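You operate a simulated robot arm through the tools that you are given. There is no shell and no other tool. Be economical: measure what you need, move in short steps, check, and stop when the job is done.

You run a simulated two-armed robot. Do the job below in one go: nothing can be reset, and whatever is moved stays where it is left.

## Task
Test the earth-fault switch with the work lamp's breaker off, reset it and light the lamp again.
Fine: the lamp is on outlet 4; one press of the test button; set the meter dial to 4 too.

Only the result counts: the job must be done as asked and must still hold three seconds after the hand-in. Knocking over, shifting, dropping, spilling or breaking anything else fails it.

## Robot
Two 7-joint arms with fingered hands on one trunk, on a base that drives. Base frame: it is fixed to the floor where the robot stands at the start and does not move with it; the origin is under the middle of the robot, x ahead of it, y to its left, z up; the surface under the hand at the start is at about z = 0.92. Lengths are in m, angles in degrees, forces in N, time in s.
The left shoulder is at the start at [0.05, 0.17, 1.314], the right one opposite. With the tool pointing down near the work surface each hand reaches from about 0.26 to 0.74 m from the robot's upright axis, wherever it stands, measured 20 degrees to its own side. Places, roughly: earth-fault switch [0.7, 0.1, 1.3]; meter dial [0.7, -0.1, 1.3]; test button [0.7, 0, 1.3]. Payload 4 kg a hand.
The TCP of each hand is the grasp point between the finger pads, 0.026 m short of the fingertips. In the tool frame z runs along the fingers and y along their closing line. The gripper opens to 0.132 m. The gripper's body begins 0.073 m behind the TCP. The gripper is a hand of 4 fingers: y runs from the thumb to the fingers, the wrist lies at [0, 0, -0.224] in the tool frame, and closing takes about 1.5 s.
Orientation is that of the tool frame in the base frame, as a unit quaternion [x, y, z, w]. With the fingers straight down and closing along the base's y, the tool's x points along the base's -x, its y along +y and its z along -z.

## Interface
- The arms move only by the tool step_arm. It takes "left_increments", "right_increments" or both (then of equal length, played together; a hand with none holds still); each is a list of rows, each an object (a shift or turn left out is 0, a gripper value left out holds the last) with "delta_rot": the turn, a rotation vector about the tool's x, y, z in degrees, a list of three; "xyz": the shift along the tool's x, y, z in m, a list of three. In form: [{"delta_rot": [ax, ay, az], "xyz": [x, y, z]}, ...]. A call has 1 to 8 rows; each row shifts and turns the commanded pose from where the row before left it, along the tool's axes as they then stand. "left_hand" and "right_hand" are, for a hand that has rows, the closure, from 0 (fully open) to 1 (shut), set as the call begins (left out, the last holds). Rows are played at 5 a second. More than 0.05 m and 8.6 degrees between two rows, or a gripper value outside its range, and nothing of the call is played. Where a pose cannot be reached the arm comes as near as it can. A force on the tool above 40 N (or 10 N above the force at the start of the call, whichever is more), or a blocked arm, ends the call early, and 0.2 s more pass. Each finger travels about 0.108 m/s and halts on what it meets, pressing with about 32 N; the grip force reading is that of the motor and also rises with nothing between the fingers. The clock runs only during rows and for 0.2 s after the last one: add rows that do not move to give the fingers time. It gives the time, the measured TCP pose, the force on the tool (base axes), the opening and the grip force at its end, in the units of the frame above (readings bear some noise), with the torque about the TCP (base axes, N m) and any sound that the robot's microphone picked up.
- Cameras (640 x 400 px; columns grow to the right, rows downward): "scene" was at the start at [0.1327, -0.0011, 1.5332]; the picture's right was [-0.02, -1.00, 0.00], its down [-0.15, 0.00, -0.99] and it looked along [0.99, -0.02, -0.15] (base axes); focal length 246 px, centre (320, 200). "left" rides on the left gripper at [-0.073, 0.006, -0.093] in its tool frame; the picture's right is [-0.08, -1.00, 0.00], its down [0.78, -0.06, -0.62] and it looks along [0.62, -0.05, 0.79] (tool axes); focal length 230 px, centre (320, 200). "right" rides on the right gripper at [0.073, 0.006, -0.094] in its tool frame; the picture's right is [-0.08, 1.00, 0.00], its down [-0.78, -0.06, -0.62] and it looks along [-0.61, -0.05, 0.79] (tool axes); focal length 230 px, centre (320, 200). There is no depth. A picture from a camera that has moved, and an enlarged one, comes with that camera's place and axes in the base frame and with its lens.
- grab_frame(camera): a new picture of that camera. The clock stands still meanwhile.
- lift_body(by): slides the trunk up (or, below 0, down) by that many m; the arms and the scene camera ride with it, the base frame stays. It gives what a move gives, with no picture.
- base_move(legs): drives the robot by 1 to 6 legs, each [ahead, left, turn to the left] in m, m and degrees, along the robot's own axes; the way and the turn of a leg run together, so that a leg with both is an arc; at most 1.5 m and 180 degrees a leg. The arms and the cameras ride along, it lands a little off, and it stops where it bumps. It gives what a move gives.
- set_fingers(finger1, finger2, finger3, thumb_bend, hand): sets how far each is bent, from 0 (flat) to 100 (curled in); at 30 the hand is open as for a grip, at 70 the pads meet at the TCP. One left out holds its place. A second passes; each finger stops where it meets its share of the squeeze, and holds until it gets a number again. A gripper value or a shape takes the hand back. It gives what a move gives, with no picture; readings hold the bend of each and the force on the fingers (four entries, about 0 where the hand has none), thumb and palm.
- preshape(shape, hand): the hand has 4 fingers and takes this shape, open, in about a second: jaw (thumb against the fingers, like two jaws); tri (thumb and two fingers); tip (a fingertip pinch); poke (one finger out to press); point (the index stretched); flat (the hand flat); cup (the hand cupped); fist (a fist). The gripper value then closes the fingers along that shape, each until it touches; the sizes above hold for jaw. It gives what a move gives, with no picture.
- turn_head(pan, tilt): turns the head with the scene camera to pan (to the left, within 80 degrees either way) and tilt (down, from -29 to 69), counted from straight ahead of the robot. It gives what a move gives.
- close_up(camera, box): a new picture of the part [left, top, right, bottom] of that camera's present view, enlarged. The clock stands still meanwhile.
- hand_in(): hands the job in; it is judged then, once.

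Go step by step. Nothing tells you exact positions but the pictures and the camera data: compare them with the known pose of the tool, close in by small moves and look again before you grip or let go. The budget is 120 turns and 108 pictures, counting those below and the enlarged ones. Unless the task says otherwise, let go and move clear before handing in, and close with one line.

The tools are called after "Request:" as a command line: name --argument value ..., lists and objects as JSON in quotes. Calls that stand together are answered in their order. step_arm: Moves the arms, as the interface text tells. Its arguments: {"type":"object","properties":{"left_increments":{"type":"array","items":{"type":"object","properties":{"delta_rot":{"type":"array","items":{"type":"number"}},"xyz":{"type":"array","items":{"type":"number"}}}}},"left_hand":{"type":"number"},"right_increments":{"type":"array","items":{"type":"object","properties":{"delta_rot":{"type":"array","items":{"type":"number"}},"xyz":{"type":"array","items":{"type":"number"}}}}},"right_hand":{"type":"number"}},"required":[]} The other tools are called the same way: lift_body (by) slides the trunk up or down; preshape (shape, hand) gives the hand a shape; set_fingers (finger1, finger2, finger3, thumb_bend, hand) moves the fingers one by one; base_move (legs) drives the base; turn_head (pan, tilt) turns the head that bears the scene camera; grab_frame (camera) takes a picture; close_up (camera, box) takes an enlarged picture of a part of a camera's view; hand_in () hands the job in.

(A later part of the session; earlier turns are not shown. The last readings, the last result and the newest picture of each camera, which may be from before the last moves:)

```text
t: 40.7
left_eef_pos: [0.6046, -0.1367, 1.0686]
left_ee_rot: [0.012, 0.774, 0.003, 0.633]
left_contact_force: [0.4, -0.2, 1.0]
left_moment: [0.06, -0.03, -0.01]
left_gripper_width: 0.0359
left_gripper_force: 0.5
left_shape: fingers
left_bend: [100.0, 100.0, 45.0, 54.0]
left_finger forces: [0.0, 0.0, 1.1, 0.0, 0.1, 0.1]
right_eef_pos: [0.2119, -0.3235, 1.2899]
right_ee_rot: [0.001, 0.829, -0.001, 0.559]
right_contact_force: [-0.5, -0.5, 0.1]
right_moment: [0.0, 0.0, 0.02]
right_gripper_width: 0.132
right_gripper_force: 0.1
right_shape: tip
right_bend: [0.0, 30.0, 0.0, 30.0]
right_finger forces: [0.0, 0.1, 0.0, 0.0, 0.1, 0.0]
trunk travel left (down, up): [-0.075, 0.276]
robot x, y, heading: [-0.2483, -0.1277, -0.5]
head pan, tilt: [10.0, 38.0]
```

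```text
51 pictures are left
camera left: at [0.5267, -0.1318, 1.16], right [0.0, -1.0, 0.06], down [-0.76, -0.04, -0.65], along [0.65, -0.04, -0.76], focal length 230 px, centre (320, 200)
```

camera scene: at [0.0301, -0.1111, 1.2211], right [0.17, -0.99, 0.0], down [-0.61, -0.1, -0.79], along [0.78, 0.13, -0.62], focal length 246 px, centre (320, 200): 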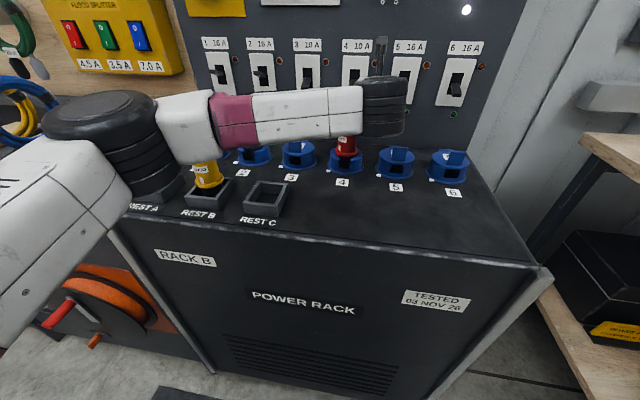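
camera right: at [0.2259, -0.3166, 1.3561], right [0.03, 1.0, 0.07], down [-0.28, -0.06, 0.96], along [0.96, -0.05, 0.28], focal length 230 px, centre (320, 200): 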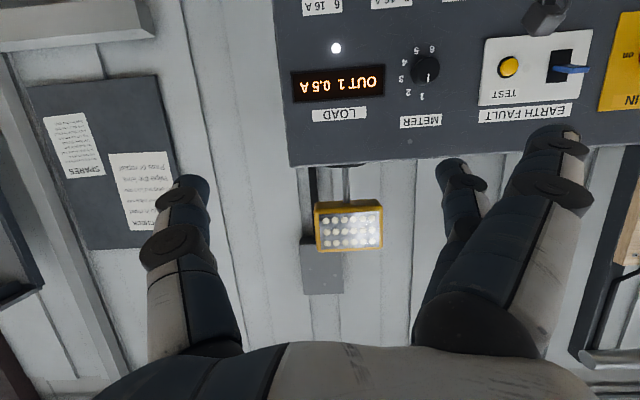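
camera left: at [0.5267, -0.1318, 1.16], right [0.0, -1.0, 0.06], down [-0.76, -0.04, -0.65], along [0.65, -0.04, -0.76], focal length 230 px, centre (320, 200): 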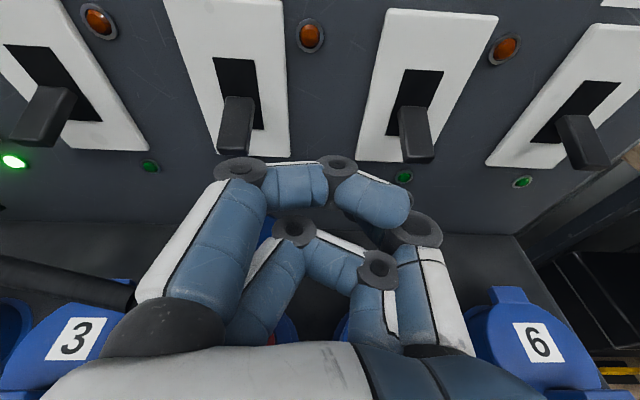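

Finger 3 grazes something (1 N, probably the open flap). I'll rise a touch, slide forward under the lever, and lift.

Request:
step_arm --left_increments '[{"xyz": [-0.006, 0, -0.001]}, {"xyz": [-0.005, 0, 0.0245]}, {"xyz": [-0.0196, 0, -0.004]}, {"xyz": [-0.0196, 0, -0.004]}]'

Request:
grab_frame --camera "left"

```text
t: 41.7
left_eef_pos: [0.629, -0.1395, 1.1125]
left_ee_rot: [0.013, 0.777, 0.002, 0.629]
left_contact_force: [-8.2, -0.9, -10.7]
left_moment: [-0.54, 0.41, 0.38]
left_gripper_width: 0.036
left_gripper_force: 5.6
left_shape: fingers
left_bend: [100.0, 100.0, 45.0, 54.0]
left_finger forces: [0.0, 0.0, 12.2, 0.0, 0.0, 0.0]
right_eef_pos: [0.2142, -0.3234, 1.2892]
right_ee_rot: [0.002, 0.83, -0.002, 0.558]
right_contact_force: [-0.3, 0.4, 0.1]
right_moment: [-0.02, 0.01, 0.04]
right_gripper_width: 0.1318
right_gripper_force: 0.0
right_shape: tip
right_bend: [0.0, 30.0, 0.0, 30.0]
right_finger forces: [0.1, 0.0, 0.0, 0.0, 0.1, 0.0]
trunk travel left (down, up): [-0.075, 0.276]
robot x, y, heading: [-0.2502, -0.1278, -0.2]
head pan, tilt: [10.0, 38.0]
```

```text
50 pictures are left
camera left: at [0.5535, -0.1339, 1.2032], right [0.0, -1.0, 0.06], down [-0.77, -0.04, -0.64], along [0.64, -0.04, -0.77], focal length 230 px, centre (320, 200)
```

left: 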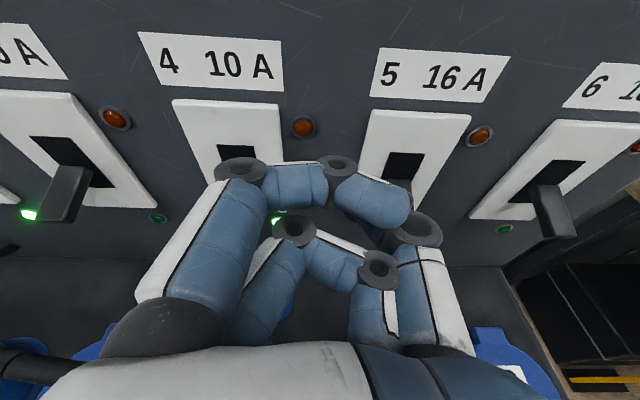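

The green light of breaker 4 is lit. Unload slightly, back away, then raise the trunk and look.

Request:
step_arm --left_increments '[{"xyz": [0.01, 0, 0.002]}, {"xyz": [0.003, 0, -0.03]}, {"xyz": [0.0, 0, -0.04]}, {"xyz": [-0.03, 0, -0.03]}, {"xyz": [-0.045, 0.02, 0]}, {"xyz": [-0.045, 0.02, 0]}]'

Request:
lift_body --by 0.2

Request:
turn_head --pan 0 --tilt 15

Request:
grab_frame --camera "scene"

```text
t: 43.1
left_eef_pos: [0.5551, -0.1002, 1.2433]
left_ee_rot: [0.013, 0.774, 0.002, 0.633]
left_contact_force: [-0.1, -0.5, 0.6]
left_moment: [0.02, 0.03, 0.0]
left_gripper_width: 0.0359
left_gripper_force: 0.1
left_shape: fingers
left_bend: [100.0, 100.0, 45.0, 54.0]
left_finger forces: [0.0, 0.1, 0.0, 0.0, 0.0, 0.0]
right_eef_pos: [0.2107, -0.3237, 1.2907]
right_ee_rot: [0.001, 0.829, -0.001, 0.56]
right_contact_force: [-0.2, -0.8, -0.1]
right_moment: [0.01, 0.01, 0.02]
right_gripper_width: 0.1321
right_gripper_force: 0.0
right_shape: tip
right_bend: [0.0, 30.0, 0.0, 30.0]
right_finger forces: [0.0, 0.1, 0.1, 0.0, 0.0, 0.1]
trunk travel left (down, up): [-0.075, 0.276]
robot x, y, heading: [-0.2482, -0.1252, -0.5]
head pan, tilt: [10.0, 38.0]
```

```text
t: 45.3
left_eef_pos: [0.5555, -0.1003, 1.4396]
left_ee_rot: [0.013, 0.775, 0.002, 0.632]
left_contact_force: [0.5, 0.1, -0.3]
left_moment: [0.01, 0.01, 0.01]
left_gripper_width: 0.0359
left_gripper_force: 0.1
left_shape: fingers
left_bend: [100.0, 100.0, 45.0, 54.0]
left_finger forces: [0.0, 0.1, 0.1, 0.0, 0.0, 0.1]
right_eef_pos: [0.2124, -0.3232, 1.4899]
right_ee_rot: [0.002, 0.829, -0.001, 0.559]
right_contact_force: [0.0, -0.5, -0.2]
right_moment: [0.0, 0.01, -0.01]
right_gripper_width: 0.1319
right_gripper_force: 0.0
right_shape: tip
right_bend: [0.0, 30.0, 0.0, 30.0]
right_finger forces: [0.1, 0.0, 0.0, 0.0, 0.1, 0.0]
trunk travel left (down, up): [-0.275, 0.076]
robot x, y, heading: [-0.2512, -0.1212, -0.6]
head pan, tilt: [10.0, 38.0]
```

```text
t: 46.1
left_eef_pos: [0.5567, -0.1001, 1.441]
left_ee_rot: [0.013, 0.775, 0.001, 0.632]
left_contact_force: [-0.3, -0.6, -0.4]
left_moment: [0.01, 0.01, 0.01]
left_gripper_width: 0.0356
left_gripper_force: 0.0
left_shape: fingers
left_bend: [100.0, 100.0, 45.0, 54.0]
left_finger forces: [0.0, 0.1, 0.0, 0.1, 0.0, 0.0]
right_eef_pos: [0.2127, -0.3243, 1.4909]
right_ee_rot: [0.003, 0.829, -0.002, 0.559]
right_contact_force: [-0.4, -0.4, -0.3]
right_moment: [-0.01, 0.02, 0.01]
right_gripper_width: 0.1319
right_gripper_force: 0.1
right_shape: tip
right_bend: [0.0, 30.0, 0.0, 30.0]
right_finger forces: [0.1, 0.1, 0.0, 0.1, 0.1, 0.0]
trunk travel left (down, up): [-0.275, 0.076]
robot x, y, heading: [-0.2469, -0.1266, -0.1]
head pan, tilt: [0.0, 15.0]
```

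```text
49 pictures are left
camera scene: at [-0.1121, -0.1255, 1.4721], right [0.0, -1.0, 0.0], down [-0.26, 0.0, -0.97], along [0.97, 0.0, -0.26], focal length 246 px, centre (320, 200)
```

scene: 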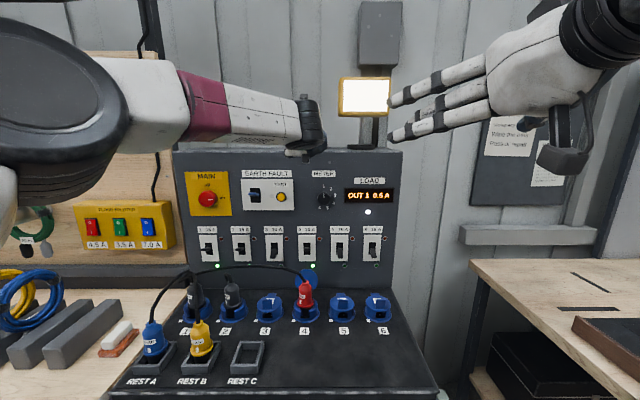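

The lamp is lit again. Now the dial: I'll move the left hand away to the left and level the right hand, then bring it toward the dial at about (0.655, -0.142, 1.27).

Request:
step_arm --left_increments '[{"xyz": [0, 0.03, -0.03]}, {"xyz": [0, 0.03, -0.03]}, {"xyz": [0, 0.03, -0.03]}, {"xyz": [0, 0.03, -0.03]}, {"xyz": [0, 0.03, -0.02]}, {"xyz": [0, 0.03, 0]}, {"xyz": [0, 0.03, 0]}, {"xyz": [0, 0.03, 0]}]' --right_increments '[{"delta_rot": [0, -7.3, 0], "xyz": [0, 0, 0.03]}, {"delta_rot": [0, -7.3, 0], "xyz": [0, 0, 0.03]}, {"delta_rot": [0, -7.3, 0], "xyz": [0, 0, 0.03]}, {"xyz": [0.03, 0.02, 0.025]}, {"xyz": [0.03, 0.025, 0.025]}, {"xyz": [0.03, 0.025, 0.025]}, {"xyz": [0.03, 0.025, 0.025]}, {"xyz": [0.03, 0.025, 0.025]}]'

Request:
grab_frame --camera "scene"

Request:
grab_frame --camera "right"

```text
t: 48.0
left_eef_pos: [0.4198, 0.1452, 1.4703]
left_ee_rot: [0.012, 0.775, 0.002, 0.632]
left_contact_force: [-0.2, 0.4, 0.2]
left_moment: [-0.02, -0.03, -0.01]
left_gripper_width: 0.036
left_gripper_force: 0.2
left_shape: fingers
left_bend: [100.0, 100.0, 45.0, 54.0]
left_finger forces: [0.0, 0.0, 0.0, 0.0, 0.0, 0.0]
right_eef_pos: [0.4243, -0.2008, 1.3179]
right_ee_rot: [0.001, 0.708, -0.001, 0.707]
right_contact_force: [-0.2, -0.3, -0.4]
right_moment: [-0.01, -0.02, -0.06]
right_gripper_width: 0.132
right_gripper_force: 0.0
right_shape: tip
right_bend: [0.0, 30.0, 0.0, 30.0]
right_finger forces: [0.0, 0.0, 0.0, 0.0, 0.1, 0.0]
trunk travel left (down, up): [-0.275, 0.076]
robot x, y, heading: [-0.2498, -0.1249, -0.3]
head pan, tilt: [0.0, 15.0]
```

```text
48 pictures are left
camera scene: at [-0.1109, -0.1234, 1.472], right [0.0, -1.0, 0.0], down [-0.26, 0.0, -0.97], along [0.97, 0.0, -0.26], focal length 246 px, centre (320, 200)
```

scene: 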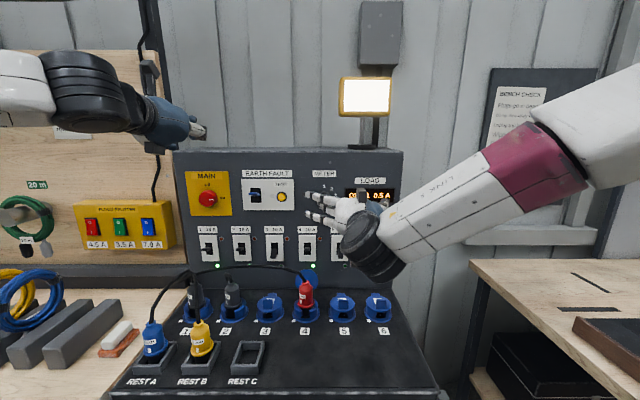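

```text
47 pictures are left
camera right: at [0.3307, -0.1952, 1.2448], right [0.0, 1.0, 0.08], down [-0.62, -0.06, 0.79], along [0.79, -0.05, 0.61], focal length 230 px, centre (320, 200)
```

right: 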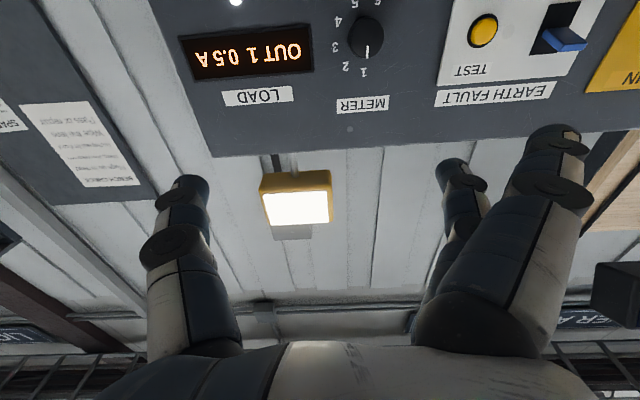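

The right hand is level. I'll set its fingers so that middle and thumb do the pinch, and pre-roll it by about -60° to leave room for the 120° turn.

Request:
set_fingers --hand "right" --finger1 25 --finger2 40 --finger3 25 --thumb_bend 40

Request:
step_arm --right_increments '[{"delta_rot": [0, 0, -8.5]}, {"delta_rot": [0, 0, -8.5]}, {"delta_rot": [0, 0, -8.5]}, {"delta_rot": [0, 0, -8.5]}, {"delta_rot": [0, 0, -8.5]}, {"delta_rot": [0, 0, -8.5]}, {"delta_rot": [0, 0, -8.5]}]'

Request:
grab_frame --camera "right"

Request:
grab_frame --camera "scene"

```text
t: 49.0
left_eef_pos: [0.4194, 0.1425, 1.4725]
left_ee_rot: [0.013, 0.775, 0.002, 0.632]
left_contact_force: [0.5, 0.3, -0.2]
left_moment: [0.02, 0.0, -0.01]
left_gripper_width: 0.0359
left_gripper_force: 0.1
left_shape: fingers
left_bend: [100.0, 100.0, 45.0, 54.0]
left_finger forces: [0.0, 0.0, 0.0, 0.0, 0.0, 0.1]
right_eef_pos: [0.4241, -0.2037, 1.3203]
right_ee_rot: [0.002, 0.708, -0.002, 0.707]
right_contact_force: [-0.4, -0.1, 0.0]
right_moment: [-0.02, 0.0, -0.01]
right_gripper_width: 0.1265
right_gripper_force: 0.0
right_shape: fingers
right_bend: [25.0, 40.0, 25.0, 40.0]
right_finger forces: [0.1, 0.0, 0.0, 0.1, 0.0, 0.0]
trunk travel left (down, up): [-0.275, 0.076]
robot x, y, heading: [-0.2502, -0.1257, -0.4]
head pan, tilt: [0.0, 15.0]
```

```text
t: 50.5
left_eef_pos: [0.42, 0.1428, 1.4716]
left_ee_rot: [0.013, 0.774, 0.001, 0.633]
left_contact_force: [0.2, 0.0, -0.9]
left_moment: [-0.01, -0.01, 0.01]
left_gripper_width: 0.0359
left_gripper_force: 0.0
left_shape: fingers
left_bend: [100.0, 100.0, 45.0, 54.0]
left_finger forces: [0.0, 0.0, 0.0, 0.1, 0.0, 0.0]
right_eef_pos: [0.4232, -0.2054, 1.3173]
right_ee_rot: [-0.35, 0.615, -0.354, 0.612]
right_contact_force: [-1.1, -1.0, -0.5]
right_moment: [0.02, -0.03, 0.0]
right_gripper_width: 0.1262
right_gripper_force: 0.0
right_shape: fingers
right_bend: [25.0, 40.0, 25.0, 40.0]
right_finger forces: [0.0, 0.0, 0.1, 0.1, 0.0, 0.0]
trunk travel left (down, up): [-0.275, 0.076]
robot x, y, heading: [-0.2522, -0.1249, -0.2]
head pan, tilt: [0.0, 15.0]
```

```text
46 pictures are left
camera right: at [0.329, -0.2647, 1.2743], right [0.0, 0.57, -0.82], down [-0.61, 0.65, 0.45], along [0.79, 0.5, 0.35], focal length 230 px, centre (320, 200)
```

right: 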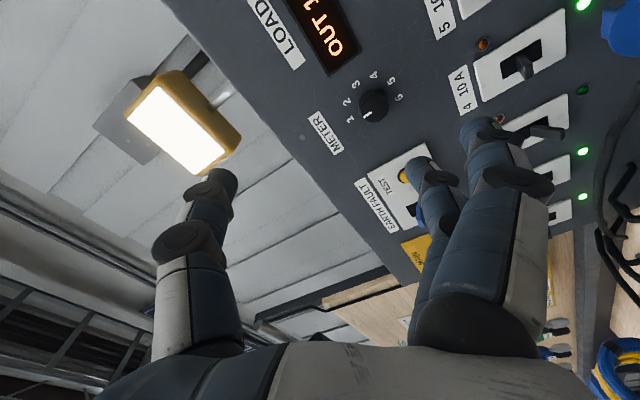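

```text
45 pictures are left
camera scene: at [-0.1122, -0.1252, 1.4722], right [0.0, -1.0, 0.0], down [-0.26, 0.0, -0.97], along [0.97, 0.0, -0.26], focal length 246 px, centre (320, 200)
```

scene: 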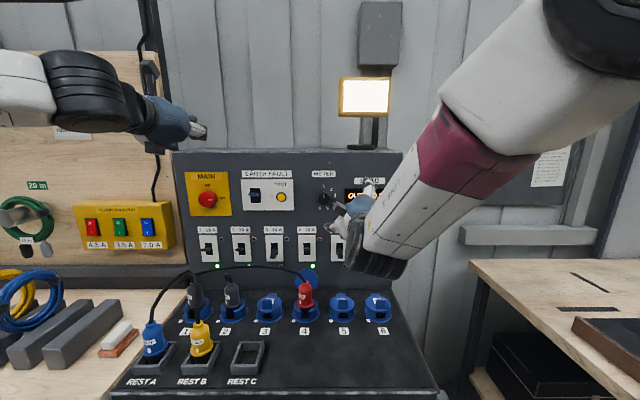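

Roll reached. Moving the right hand in front of the knob, with the tips about 3 cm short.

Request:
step_arm --right_increments '[{"xyz": [-0.0069, 0.0183, 0.042]}, {"xyz": [-0.0069, 0.0183, 0.042]}, {"xyz": [-0.0069, 0.0183, 0.042]}, {"xyz": [-0.0069, 0.0183, 0.042]}]'

Request:
grab_frame --camera "right"

Request:
grab_frame --camera "scene"

Request:
grab_frame --camera "left"

```text
t: 51.8
left_eef_pos: [0.4184, 0.1426, 1.4726]
left_ee_rot: [0.013, 0.775, 0.002, 0.632]
left_contact_force: [-1.4, -0.2, 0.4]
left_moment: [-0.02, 0.02, 0.02]
left_gripper_width: 0.0357
left_gripper_force: 0.0
left_shape: fingers
left_bend: [100.0, 100.0, 45.0, 54.0]
left_finger forces: [0.0, 0.1, 0.0, 0.0, 0.1, 0.1]
right_eef_pos: [0.6045, -0.2088, 1.2889]
right_ee_rot: [-0.307, 0.634, -0.361, 0.612]
right_contact_force: [-0.5, 0.0, 0.7]
right_moment: [-0.01, -0.02, 0.03]
right_gripper_width: 0.1258
right_gripper_force: 0.1
right_shape: fingers
right_bend: [25.0, 40.0, 25.0, 40.0]
right_finger forces: [0.0, 0.0, 0.0, 0.0, 0.0, 0.0]
trunk travel left (down, up): [-0.275, 0.076]
robot x, y, heading: [-0.2506, -0.1241, -0.3]
head pan, tilt: [0.0, 15.0]
stopped in row 4 (right hand): the arm was blocked; the commanded pose is now the measured one
```

```text
44 pictures are left
camera right: at [0.5062, -0.2583, 1.2422], right [0.06, 0.61, -0.79], down [-0.57, 0.67, 0.48], along [0.82, 0.42, 0.39], focal length 230 px, centre (320, 200)
```

right: 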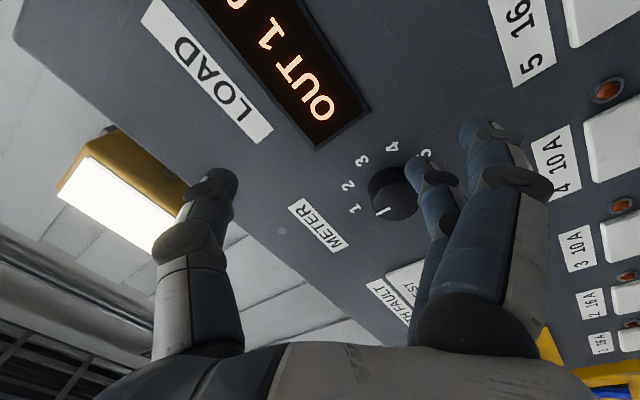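

```text
43 pictures are left
camera scene: at [-0.1132, -0.1257, 1.4724], right [0.0, -1.0, 0.0], down [-0.26, 0.0, -0.97], along [0.97, 0.0, -0.26], focal length 246 px, centre (320, 200)
```

scene: 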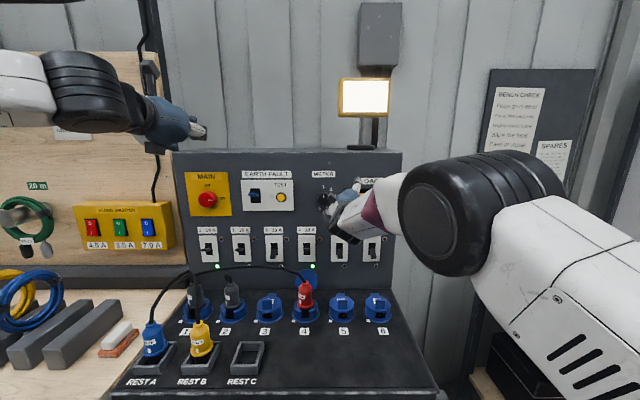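

```text
42 pictures are left
camera left: at [0.3408, 0.1472, 1.5636], right [0.0, -1.0, 0.06], down [-0.76, -0.04, -0.65], along [0.65, -0.04, -0.76], focal length 230 px, centre (320, 200)
```

left: 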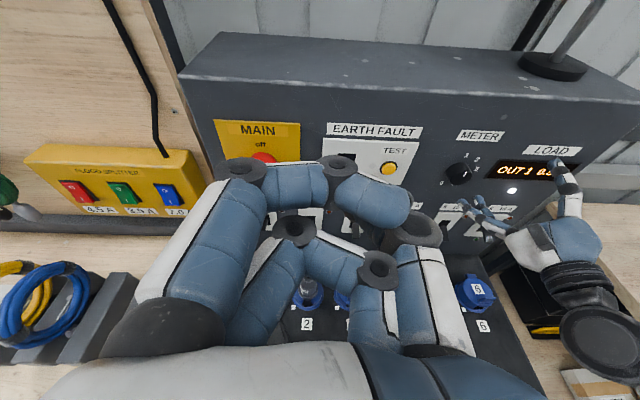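

The right arm got into an awkward posture and stopped short, with no contact force. I'll back off and unroll to get a healthier posture, then turn the dial in several smaller grips.

Request:
step_arm --right_increments '[{"xyz": [0, 0, -0.04]}, {"xyz": [0, 0, -0.04]}, {"xyz": [0, 0, -0.04]}, {"delta_rot": [0, 0, 8.5], "xyz": [0, 0, -0.02]}, {"delta_rot": [0, 0, 8.5]}, {"delta_rot": [0, 0, 8.5]}, {"delta_rot": [0, 0, 8.5]}, {"delta_rot": [0, 0, 8.5]}]'

Request:
grab_frame --camera "scene"

```text
t: 53.5
left_eef_pos: [0.4185, 0.1427, 1.4706]
left_ee_rot: [0.013, 0.774, 0.002, 0.633]
left_contact_force: [0.1, -1.0, 0.2]
left_moment: [0.05, -0.01, -0.01]
left_gripper_width: 0.0359
left_gripper_force: 0.0
left_shape: fingers
left_bend: [100.0, 100.0, 45.0, 54.0]
left_finger forces: [0.1, 0.0, 0.0, 0.0, 0.0, 0.0]
right_eef_pos: [0.4636, -0.1908, 1.2881]
right_ee_rot: [-0.059, 0.701, -0.114, 0.702]
right_contact_force: [-0.9, 0.5, -0.8]
right_moment: [0.0, 0.01, 0.01]
right_gripper_width: 0.126
right_gripper_force: 0.1
right_shape: fingers
right_bend: [25.0, 40.0, 25.0, 40.0]
right_finger forces: [0.1, 0.0, 0.0, 0.0, 0.0, 0.0]
trunk travel left (down, up): [-0.275, 0.076]
robot x, y, heading: [-0.2514, -0.1244, -0.3]
head pan, tilt: [0.0, 15.0]
```

```text
41 pictures are left
camera scene: at [-0.1121, -0.1258, 1.4722], right [-0.01, -1.0, 0.0], down [-0.26, 0.0, -0.97], along [0.97, 0.0, -0.26], focal length 246 px, centre (320, 200)
```

scene: 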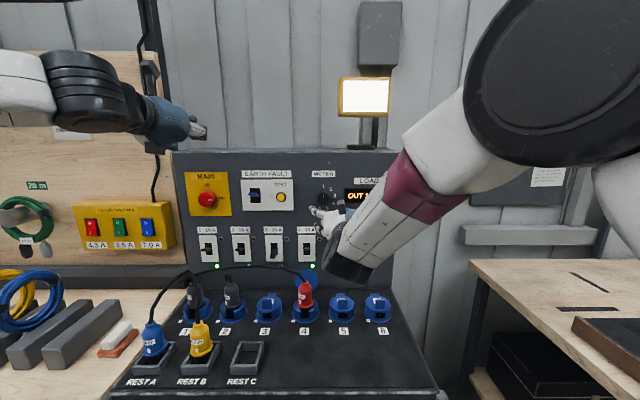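

Recovered. I'll correct the small yaw and approach the knob with only about -14° of roll.

Request:
step_arm --right_increments '[{"delta_rot": [-4.3, -1.07, 0]}, {"xyz": [0.002, 0.0126, 0.032]}, {"xyz": [0.002, 0.0126, 0.032]}, {"xyz": [0.002, 0.0126, 0.032]}, {"xyz": [0.002, 0.0126, 0.032]}]'

Request:
grab_frame --camera "right"

Request:
grab_frame --camera "scene"

Request:
close_up --camera "left" --box '[400, 100, 640, 250]'

```text
t: 54.8
left_eef_pos: [0.4212, 0.1415, 1.4708]
left_ee_rot: [0.013, 0.775, 0.002, 0.632]
left_contact_force: [0.4, 0.2, -0.3]
left_moment: [0.02, 0.0, 0.01]
left_gripper_width: 0.0359
left_gripper_force: 0.0
left_shape: fingers
left_bend: [100.0, 100.0, 45.0, 54.0]
left_finger forces: [0.0, 0.0, 0.0, 0.1, 0.0, 0.1]
right_eef_pos: [0.595, -0.1522, 1.2737]
right_ee_rot: [-0.081, 0.698, -0.089, 0.706]
right_contact_force: [-0.5, -0.3, 0.0]
right_moment: [-0.01, -0.06, 0.03]
right_gripper_width: 0.126
right_gripper_force: 0.0
right_shape: fingers
right_bend: [25.0, 40.0, 25.0, 40.0]
right_finger forces: [0.0, 0.0, 0.0, 0.0, 0.0, 0.0]
trunk travel left (down, up): [-0.275, 0.076]
robot x, y, heading: [-0.2527, -0.1276, -0.5]
head pan, tilt: [0.0, 15.0]
```

```text
40 pictures are left
camera right: at [0.5016, -0.1633, 1.199], right [0.01, 0.99, -0.16], down [-0.63, 0.13, 0.77], along [0.78, 0.09, 0.62], focal length 230 px, centre (320, 200)
```

right: 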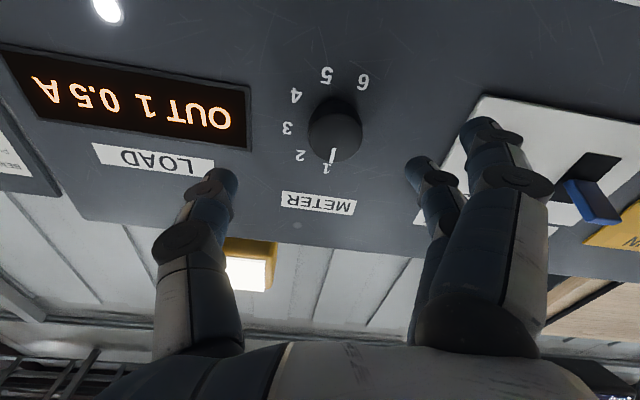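

```text
39 pictures are left
camera scene: at [-0.1109, -0.126, 1.472], right [-0.01, -1.0, 0.0], down [-0.26, 0.0, -0.97], along [0.97, 0.0, -0.26], focal length 246 px, centre (320, 200)
```

scene: 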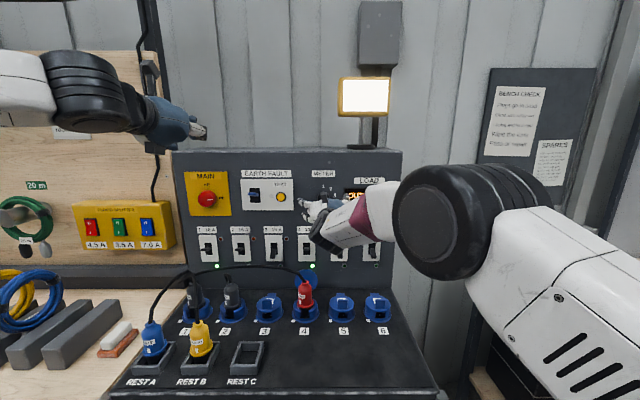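

```text
2.67 times, centred on (520, 175) of left
camera zoom: at [0.3435, 0.1468, 1.5624], right [0.0, -1.0, 0.06], down [-0.76, -0.04, -0.65], along [0.65, -0.04, -0.76], focal length 614 px, centre (-213, 267)
```

zoom: 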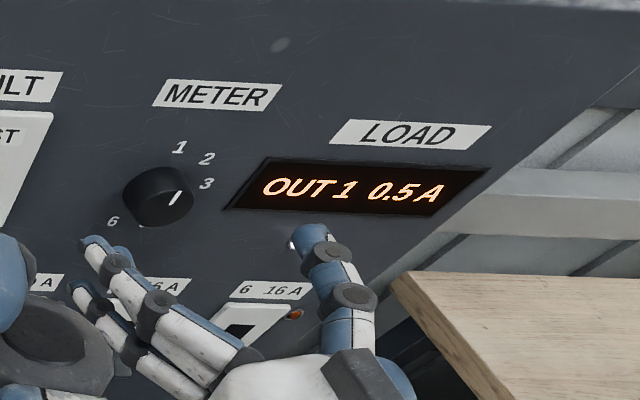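

The knob is about 9 mm left and 9 mm below my tool axis. I'll correct that and move in 3 cm.

Request:
step_arm --right_increments '[{"xyz": [0.0066, 0.0109, 0.008]}, {"xyz": [0, 0, 0.02]}]'

Request:
grab_frame --camera "right"

Request:
close_up --camera "left" --box '[400, 100, 640, 250]'

Request:
close_up --camera "scene" --box '[240, 150, 400, 250]'

```text
t: 55.5
left_eef_pos: [0.4197, 0.142, 1.4712]
left_ee_rot: [0.013, 0.775, 0.002, 0.632]
left_contact_force: [0.5, 0.0, -0.2]
left_moment: [0.01, 0.02, 0.0]
left_gripper_width: 0.0357
left_gripper_force: 0.0
left_shape: fingers
left_bend: [100.0, 100.0, 45.0, 54.0]
left_finger forces: [0.1, 0.0, 0.0, 0.1, 0.1, 0.0]
right_eef_pos: [0.63, -0.1746, 1.2749]
right_ee_rot: [-0.062, 0.697, -0.096, 0.708]
right_contact_force: [-1.2, 1.8, 0.1]
right_moment: [0.04, 0.03, 0.05]
right_gripper_width: 0.1257
right_gripper_force: 0.6
right_shape: fingers
right_bend: [25.0, 39.0, 25.0, 40.0]
right_finger forces: [0.1, 1.5, 0.0, 0.0, 0.0, 0.1]
trunk travel left (down, up): [-0.275, 0.076]
robot x, y, heading: [-0.248, -0.1256, -0.2]
head pan, tilt: [0.0, 15.0]
stopped in row 2 (right hand): the arm was blocked; the commanded pose is now the measured one
```

```text
37 pictures are left
camera right: at [0.5379, -0.1814, 1.1983], right [0.05, 0.99, -0.15], down [-0.63, 0.14, 0.77], along [0.78, 0.05, 0.63], focal length 230 px, centre (320, 200)
```

right: 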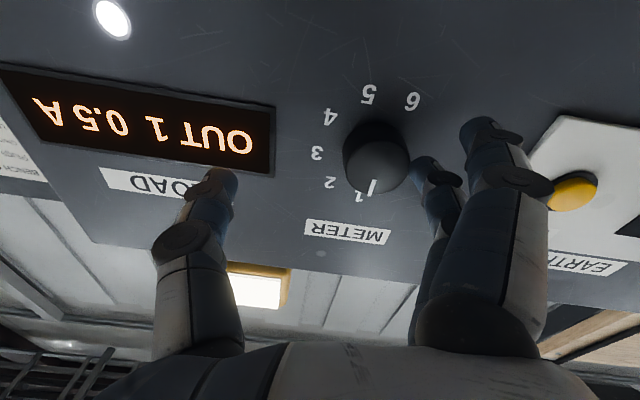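

```text
2.67 times, centred on (520, 175) of left
camera zoom: at [0.3419, 0.1475, 1.5629], right [0.0, -1.0, 0.06], down [-0.76, -0.04, -0.65], along [0.65, -0.04, -0.76], focal length 614 px, centre (-213, 267)
```

zoom: 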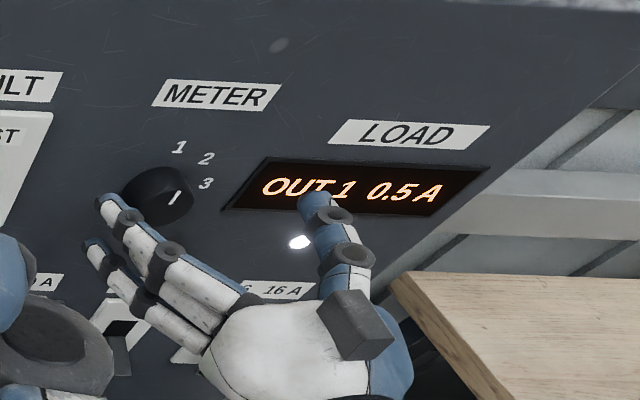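

```text
4.00 times, centred on (320, 200) of scene
camera zoom: at [-0.1123, -0.1255, 1.4723], right [0.0, -1.0, 0.0], down [-0.26, 0.0, -0.97], along [0.97, 0.0, -0.26], focal length 986 px, centre (320, 200)
```

zoom: 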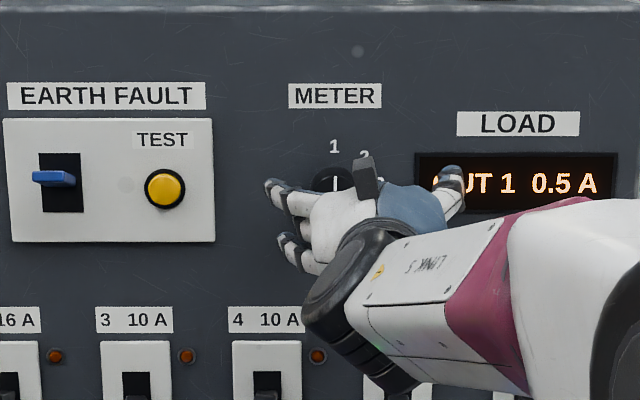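

The wrist is limited again because the hand is too far inboard of the right shoulder. I'll back off straight, then shift the base left so the dial is directly ahead of the right shoulder.

Request:
step_arm --right_increments '[{"xyz": [0, -0.003, -0.03]}, {"xyz": [0, 0, -0.04]}, {"xyz": [0, 0, -0.04]}, {"xyz": [0, 0, -0.04]}]'

Request:
base_move --legs '[[0, 0.15, 0]]'

Request:
grab_frame --camera "scene"

```text
t: 56.8
left_eef_pos: [0.4199, 0.1418, 1.4715]
left_ee_rot: [0.013, 0.775, 0.002, 0.632]
left_contact_force: [0.4, 0.0, -1.1]
left_moment: [-0.01, 0.01, 0.01]
left_gripper_width: 0.0358
left_gripper_force: 0.1
left_shape: fingers
left_bend: [100.0, 100.0, 45.0, 54.0]
left_finger forces: [0.0, 0.1, 0.0, 0.1, 0.0, 0.1]
right_eef_pos: [0.4909, -0.2152, 1.2774]
right_ee_rot: [-0.018, 0.705, -0.095, 0.702]
right_contact_force: [0.2, -0.4, -0.4]
right_moment: [0.0, 0.04, -0.01]
right_gripper_width: 0.1258
right_gripper_force: 0.0
right_shape: fingers
right_bend: [25.0, 40.0, 25.0, 40.0]
right_finger forces: [0.0, 0.0, 0.0, 0.0, 0.0, 0.0]
trunk travel left (down, up): [-0.275, 0.076]
robot x, y, heading: [-0.2511, -0.1284, -0.5]
head pan, tilt: [0.0, 15.0]
stopped in row 4 (right hand): the arm was blocked; the commanded pose is now the measured one
```

```text
t: 58.7
left_eef_pos: [0.4191, 0.2901, 1.4711]
left_ee_rot: [0.012, 0.775, 0.002, 0.632]
left_contact_force: [0.1, -0.3, -0.1]
left_moment: [-0.04, 0.0, 0.0]
left_gripper_width: 0.0357
left_gripper_force: 0.1
left_shape: fingers
left_bend: [100.0, 100.0, 45.0, 54.0]
left_finger forces: [0.1, 0.0, 0.0, 0.0, 0.1, 0.1]
right_eef_pos: [0.4912, -0.0659, 1.2783]
right_ee_rot: [-0.019, 0.705, -0.094, 0.702]
right_contact_force: [0.9, 0.2, 0.1]
right_moment: [0.01, 0.03, 0.0]
right_gripper_width: 0.126
right_gripper_force: 0.1
right_shape: fingers
right_bend: [25.0, 40.0, 25.0, 40.0]
right_finger forces: [0.0, 0.0, 0.0, 0.1, 0.0, 0.1]
trunk travel left (down, up): [-0.275, 0.076]
robot x, y, heading: [-0.2508, 0.0206, -0.2]
head pan, tilt: [0.0, 15.0]
```

```text
34 pictures are left
camera scene: at [-0.1113, 0.0218, 1.4722], right [0.0, -1.0, 0.0], down [-0.26, 0.0, -0.97], along [0.97, 0.0, -0.26], focal length 246 px, centre (320, 200)
```

scene: 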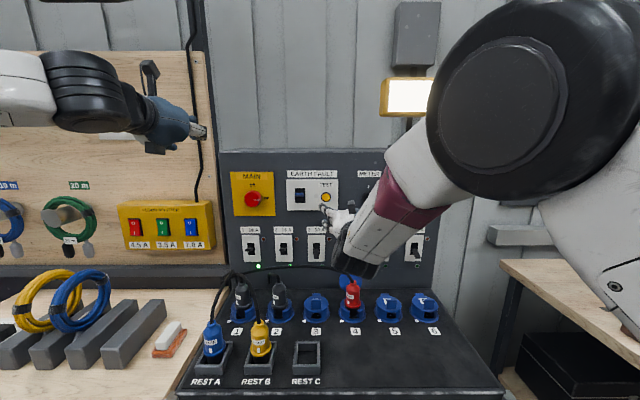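

Moving the right hand over in front of the dial again from the new base position, with the yaw corrected.

Request:
step_arm --right_increments '[{"delta_rot": [-5.9, -0.95, 0]}, {"xyz": [0.011, -0.039, 0]}, {"xyz": [0.011, -0.039, 0]}, {"xyz": [0, 0, 0.03]}, {"xyz": [0, 0, 0.03]}]'

Request:
grab_frame --camera "scene"

Request:
grab_frame --camera "right"

```text
t: 59.9
left_eef_pos: [0.4203, 0.2897, 1.4713]
left_ee_rot: [0.013, 0.775, 0.002, 0.632]
left_contact_force: [0.4, -0.3, -0.3]
left_moment: [0.03, 0.01, -0.01]
left_gripper_width: 0.0358
left_gripper_force: 0.0
left_shape: fingers
left_bend: [100.0, 100.0, 45.0, 54.0]
left_finger forces: [0.1, 0.0, 0.0, 0.0, 0.1, 0.0]
right_eef_pos: [0.5531, -0.1176, 1.2724]
right_ee_rot: [-0.056, 0.703, -0.057, 0.706]
right_contact_force: [0.1, -0.2, 0.7]
right_moment: [-0.01, 0.02, -0.01]
right_gripper_width: 0.1262
right_gripper_force: 0.1
right_shape: fingers
right_bend: [25.0, 40.0, 25.0, 40.0]
right_finger forces: [0.1, 0.0, 0.1, 0.1, 0.0, 0.0]
right hand out of reach, approached as far as the arm can: row 3
trunk travel left (down, up): [-0.275, 0.076]
robot x, y, heading: [-0.2513, 0.0179, 0.0]
head pan, tilt: [0.0, 15.0]
```

```text
33 pictures are left
camera scene: at [-0.1108, 0.0211, 1.4721], right [0.0, -1.0, 0.0], down [-0.26, 0.0, -0.97], along [0.97, 0.0, -0.26], focal length 246 px, centre (320, 200)
```

scene: 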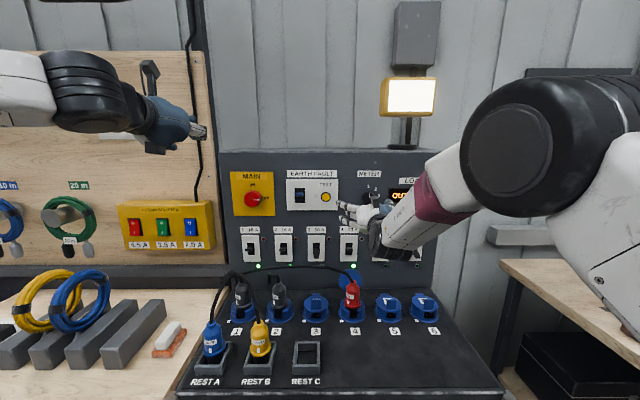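

```text
32 pictures are left
camera right: at [0.459, -0.1247, 1.1978], right [0.0, 1.0, -0.08], down [-0.62, 0.07, 0.78], along [0.78, 0.05, 0.62], focal length 230 px, centre (320, 200)
```

right: 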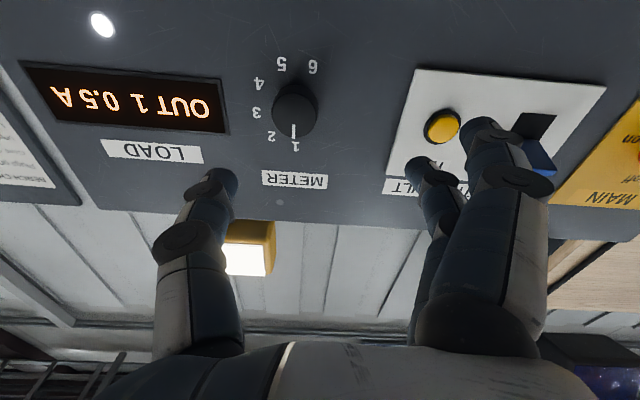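

Better posture now. Shifting 2.6 cm right and slightly down to line up with the knob, then forward 3 cm.

Request:
step_arm --right_increments '[{"xyz": [0.0055, -0.0123, 0]}, {"xyz": [0.0055, -0.0123, 0.01]}, {"xyz": [0, 0, 0.02]}]'

Request:
grab_frame --camera "right"

```text
t: 60.7
left_eef_pos: [0.421, 0.289, 1.4704]
left_ee_rot: [0.013, 0.774, 0.002, 0.633]
left_contact_force: [0.5, -0.9, 0.1]
left_moment: [0.04, 0.01, -0.01]
left_gripper_width: 0.036
left_gripper_force: 0.0
left_shape: fingers
left_bend: [100.0, 100.0, 45.0, 54.0]
left_finger forces: [0.0, 0.1, 0.1, 0.0, 0.1, 0.0]
right_eef_pos: [0.5737, -0.1182, 1.2712]
right_ee_rot: [-0.054, 0.704, -0.06, 0.706]
right_contact_force: [-0.1, 0.1, 0.4]
right_moment: [0.0, -0.01, -0.02]
right_gripper_width: 0.126
right_gripper_force: 0.1
right_shape: fingers
right_bend: [25.0, 40.0, 25.0, 40.0]
right_finger forces: [0.0, 0.1, 0.1, 0.0, 0.0, 0.0]
right hand out of reach, approached as far as the arm can: row 1, 2
trunk travel left (down, up): [-0.275, 0.076]
robot x, y, heading: [-0.2493, 0.0226, -0.0]
head pan, tilt: [0.0, 15.0]
```

```text
31 pictures are left
camera right: at [0.4798, -0.1245, 1.1969], right [0.0, 1.0, -0.08], down [-0.62, 0.07, 0.78], along [0.79, 0.05, 0.62], focal length 230 px, centre (320, 200)
```

right: 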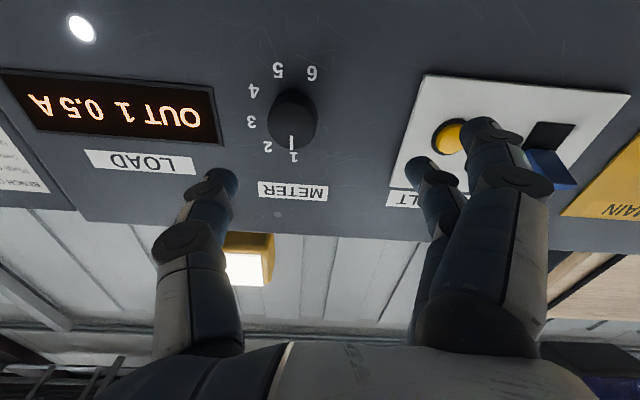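

The arm won't go further right in this posture, but the base can do the alignment. I'll undo the unreached command and shift the base right by 2.5 cm.

Request:
step_arm --right_increments '[{"xyz": [-0.004, 0.024, 0]}, {"xyz": [0.006, 0.001, 0]}]'

Request:
base_move --legs '[[0, -0.027, 0]]'

Request:
grab_frame --camera "right"

```text
t: 61.3
left_eef_pos: [0.4202, 0.2886, 1.4723]
left_ee_rot: [0.013, 0.774, 0.002, 0.633]
left_contact_force: [-0.1, 0.1, 0.2]
left_moment: [0.02, 0.01, 0.01]
left_gripper_width: 0.0359
left_gripper_force: 0.0
left_shape: fingers
left_bend: [100.0, 100.0, 45.0, 54.0]
left_finger forces: [0.0, 0.0, 0.0, 0.1, 0.1, 0.0]
right_eef_pos: [0.5729, -0.0943, 1.2671]
right_ee_rot: [-0.055, 0.703, -0.058, 0.706]
right_contact_force: [-0.8, -0.1, -0.3]
right_moment: [0.02, 0.02, 0.01]
right_gripper_width: 0.1262
right_gripper_force: 0.1
right_shape: fingers
right_bend: [25.0, 40.0, 25.0, 40.0]
right_finger forces: [0.1, 0.0, 0.1, 0.0, 0.0, 0.0]
trunk travel left (down, up): [-0.275, 0.076]
robot x, y, heading: [-0.2482, 0.0192, -0.5]
head pan, tilt: [0.0, 15.0]
```

```text
t: 62.2
left_eef_pos: [0.4196, 0.2621, 1.4717]
left_ee_rot: [0.012, 0.774, 0.003, 0.633]
left_contact_force: [0.4, 0.1, -0.5]
left_moment: [0.01, -0.01, 0.03]
left_gripper_width: 0.036
left_gripper_force: 0.1
left_shape: fingers
left_bend: [100.0, 100.0, 45.0, 54.0]
left_finger forces: [0.1, 0.1, 0.0, 0.0, 0.0, 0.0]
right_eef_pos: [0.5727, -0.1208, 1.2663]
right_ee_rot: [-0.055, 0.703, -0.058, 0.706]
right_contact_force: [-0.6, 0.2, 0.9]
right_moment: [-0.01, 0.02, 0.03]
right_gripper_width: 0.126
right_gripper_force: 0.0
right_shape: fingers
right_bend: [25.0, 40.0, 25.0, 40.0]
right_finger forces: [0.0, 0.0, 0.0, 0.1, 0.1, 0.0]
trunk travel left (down, up): [-0.275, 0.076]
robot x, y, heading: [-0.2505, -0.0094, -0.2]
head pan, tilt: [0.0, 15.0]
```

```text
30 pictures are left
camera right: at [0.4793, -0.1273, 1.192], right [0.0, 1.0, -0.08], down [-0.62, 0.07, 0.78], along [0.78, 0.05, 0.62], focal length 230 px, centre (320, 200)
```

right: 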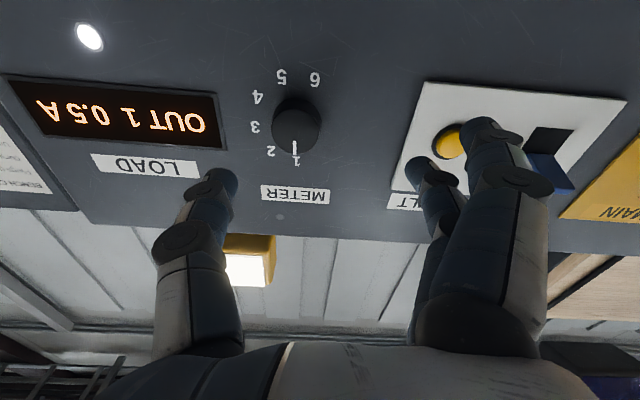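

Still about 2 cm to go right. One more small base shift.

Request:
base_move --legs '[[0, -0.021, 0]]'

Request:
step_arm --right_increments '[{"xyz": [0.003, 0, 0.02]}, {"xyz": [0, 0, 0.015]}]'

Request:
grab_frame --camera "right"

```text
t: 63.1
left_eef_pos: [0.4197, 0.2425, 1.4718]
left_ee_rot: [0.013, 0.775, 0.003, 0.632]
left_contact_force: [-0.2, -0.1, 0.1]
left_moment: [-0.01, 0.0, 0.04]
left_gripper_width: 0.0359
left_gripper_force: 0.1
left_shape: fingers
left_bend: [100.0, 100.0, 45.0, 54.0]
left_finger forces: [0.1, 0.1, 0.1, 0.1, 0.0, 0.0]
right_eef_pos: [0.573, -0.1411, 1.2663]
right_ee_rot: [-0.057, 0.703, -0.058, 0.706]
right_contact_force: [0.0, -0.1, -0.6]
right_moment: [0.0, 0.0, 0.01]
right_gripper_width: 0.126
right_gripper_force: 0.1
right_shape: fingers
right_bend: [25.0, 40.0, 25.0, 40.0]
right_finger forces: [0.0, 0.0, 0.0, 0.1, 0.1, 0.0]
trunk travel left (down, up): [-0.275, 0.076]
robot x, y, heading: [-0.2536, -0.0296, -0.4]
head pan, tilt: [0.0, 15.0]
```

```text
t: 63.7
left_eef_pos: [0.4197, 0.2436, 1.4713]
left_ee_rot: [0.012, 0.775, 0.002, 0.632]
left_contact_force: [0.0, 0.4, 0.3]
left_moment: [0.01, 0.02, 0.02]
left_gripper_width: 0.0358
left_gripper_force: 0.0
left_shape: fingers
left_bend: [100.0, 100.0, 45.0, 54.0]
left_finger forces: [0.1, 0.0, 0.1, 0.0, 0.1, 0.0]
right_eef_pos: [0.6082, -0.1418, 1.2645]
right_ee_rot: [-0.056, 0.703, -0.057, 0.706]
right_contact_force: [-0.9, 0.0, -0.5]
right_moment: [0.01, -0.02, -0.03]
right_gripper_width: 0.126
right_gripper_force: 0.1
right_shape: fingers
right_bend: [25.0, 40.0, 25.0, 40.0]
right_finger forces: [0.0, 0.0, 0.0, 0.0, 0.0, 0.0]
trunk travel left (down, up): [-0.275, 0.076]
robot x, y, heading: [-0.2504, -0.0287, -0.3]
head pan, tilt: [0.0, 15.0]
```

```text
29 pictures are left
camera right: at [0.5154, -0.1471, 1.1891], right [0.0, 1.0, -0.08], down [-0.62, 0.07, 0.78], along [0.78, 0.05, 0.62], focal length 230 px, centre (320, 200)
```

right: 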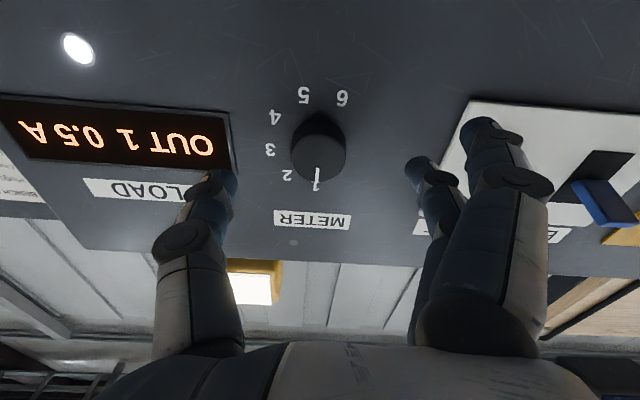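

Well aligned. Forward 3.6 cm so the fingers straddle the knob.

Request:
step_arm --right_increments '[{"xyz": [0, 0, 0.012]}, {"xyz": [0, 0, 0.012]}, {"xyz": [0, 0, 0.012]}]'

Request:
grab_frame --camera "right"

```text
t: 64.5
left_eef_pos: [0.4207, 0.2427, 1.4706]
left_ee_rot: [0.012, 0.774, 0.003, 0.633]
left_contact_force: [-0.4, -0.6, 0.0]
left_moment: [-0.01, 0.0, -0.01]
left_gripper_width: 0.0359
left_gripper_force: 0.1
left_shape: fingers
left_bend: [100.0, 100.0, 45.0, 54.0]
left_finger forces: [0.0, 0.0, 0.0, 0.0, 0.0, 0.0]
right_eef_pos: [0.6455, -0.1408, 1.2634]
right_ee_rot: [-0.056, 0.704, -0.057, 0.706]
right_contact_force: [0.1, 0.0, -0.2]
right_moment: [0.04, 0.02, -0.01]
right_gripper_width: 0.126
right_gripper_force: 0.0
right_shape: fingers
right_bend: [25.0, 40.0, 25.0, 40.0]
right_finger forces: [0.0, 0.0, 0.0, 0.1, 0.0, 0.0]
trunk travel left (down, up): [-0.275, 0.076]
robot x, y, heading: [-0.2481, -0.0248, -0.3]
head pan, tilt: [0.0, 15.0]
```

```text
28 pictures are left
camera right: at [0.5509, -0.1465, 1.19], right [0.0, 1.0, -0.08], down [-0.62, 0.07, 0.78], along [0.78, 0.05, 0.62], focal length 230 px, centre (320, 200)
```

right: 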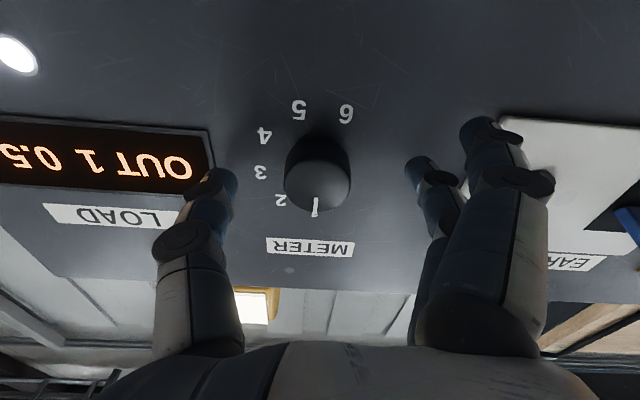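

The fingers straddle the knob. Closing the middle finger and thumb.

Request:
set_fingers --hand "right" --finger2 75 --thumb_bend 75

Request:
grab_frame --camera "right"

```text
t: 65.5
left_eef_pos: [0.4204, 0.2409, 1.4717]
left_ee_rot: [0.013, 0.775, 0.003, 0.632]
left_contact_force: [-0.9, -0.6, 0.4]
left_moment: [-0.02, 0.02, 0.01]
left_gripper_width: 0.0357
left_gripper_force: 0.1
left_shape: fingers
left_bend: [100.0, 100.0, 45.0, 54.0]
left_finger forces: [0.0, 0.1, 0.1, 0.0, 0.1, 0.1]
right_eef_pos: [0.645, -0.1437, 1.2651]
right_ee_rot: [-0.054, 0.703, -0.058, 0.707]
right_contact_force: [5.2, -9.9, 3.6]
right_moment: [0.0, -0.06, 0.01]
right_gripper_width: 0.0927
right_gripper_force: 14.3
right_shape: fingers
right_bend: [25.0, 60.0, 25.0, 65.0]
right_finger forces: [0.0, 10.0, 0.0, 0.0, 19.2, 0.0]
trunk travel left (down, up): [-0.275, 0.076]
robot x, y, heading: [-0.2476, -0.0235, -0.1]
head pan, tilt: [0.0, 15.0]
```

```text
27 pictures are left
camera right: at [0.551, -0.1488, 1.1907], right [0.0, 1.0, -0.08], down [-0.62, 0.07, 0.78], along [0.78, 0.05, 0.62], focal length 230 px, centre (320, 200)
```

right: 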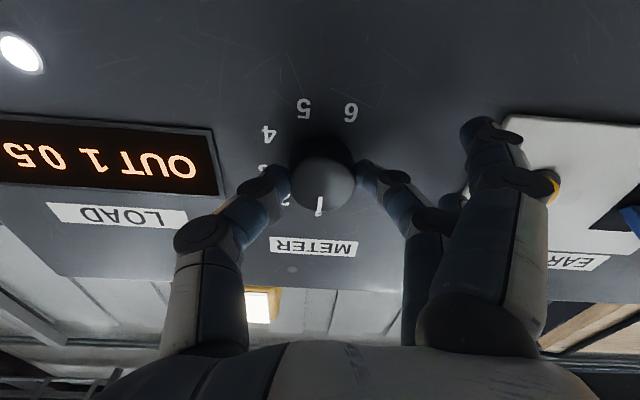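

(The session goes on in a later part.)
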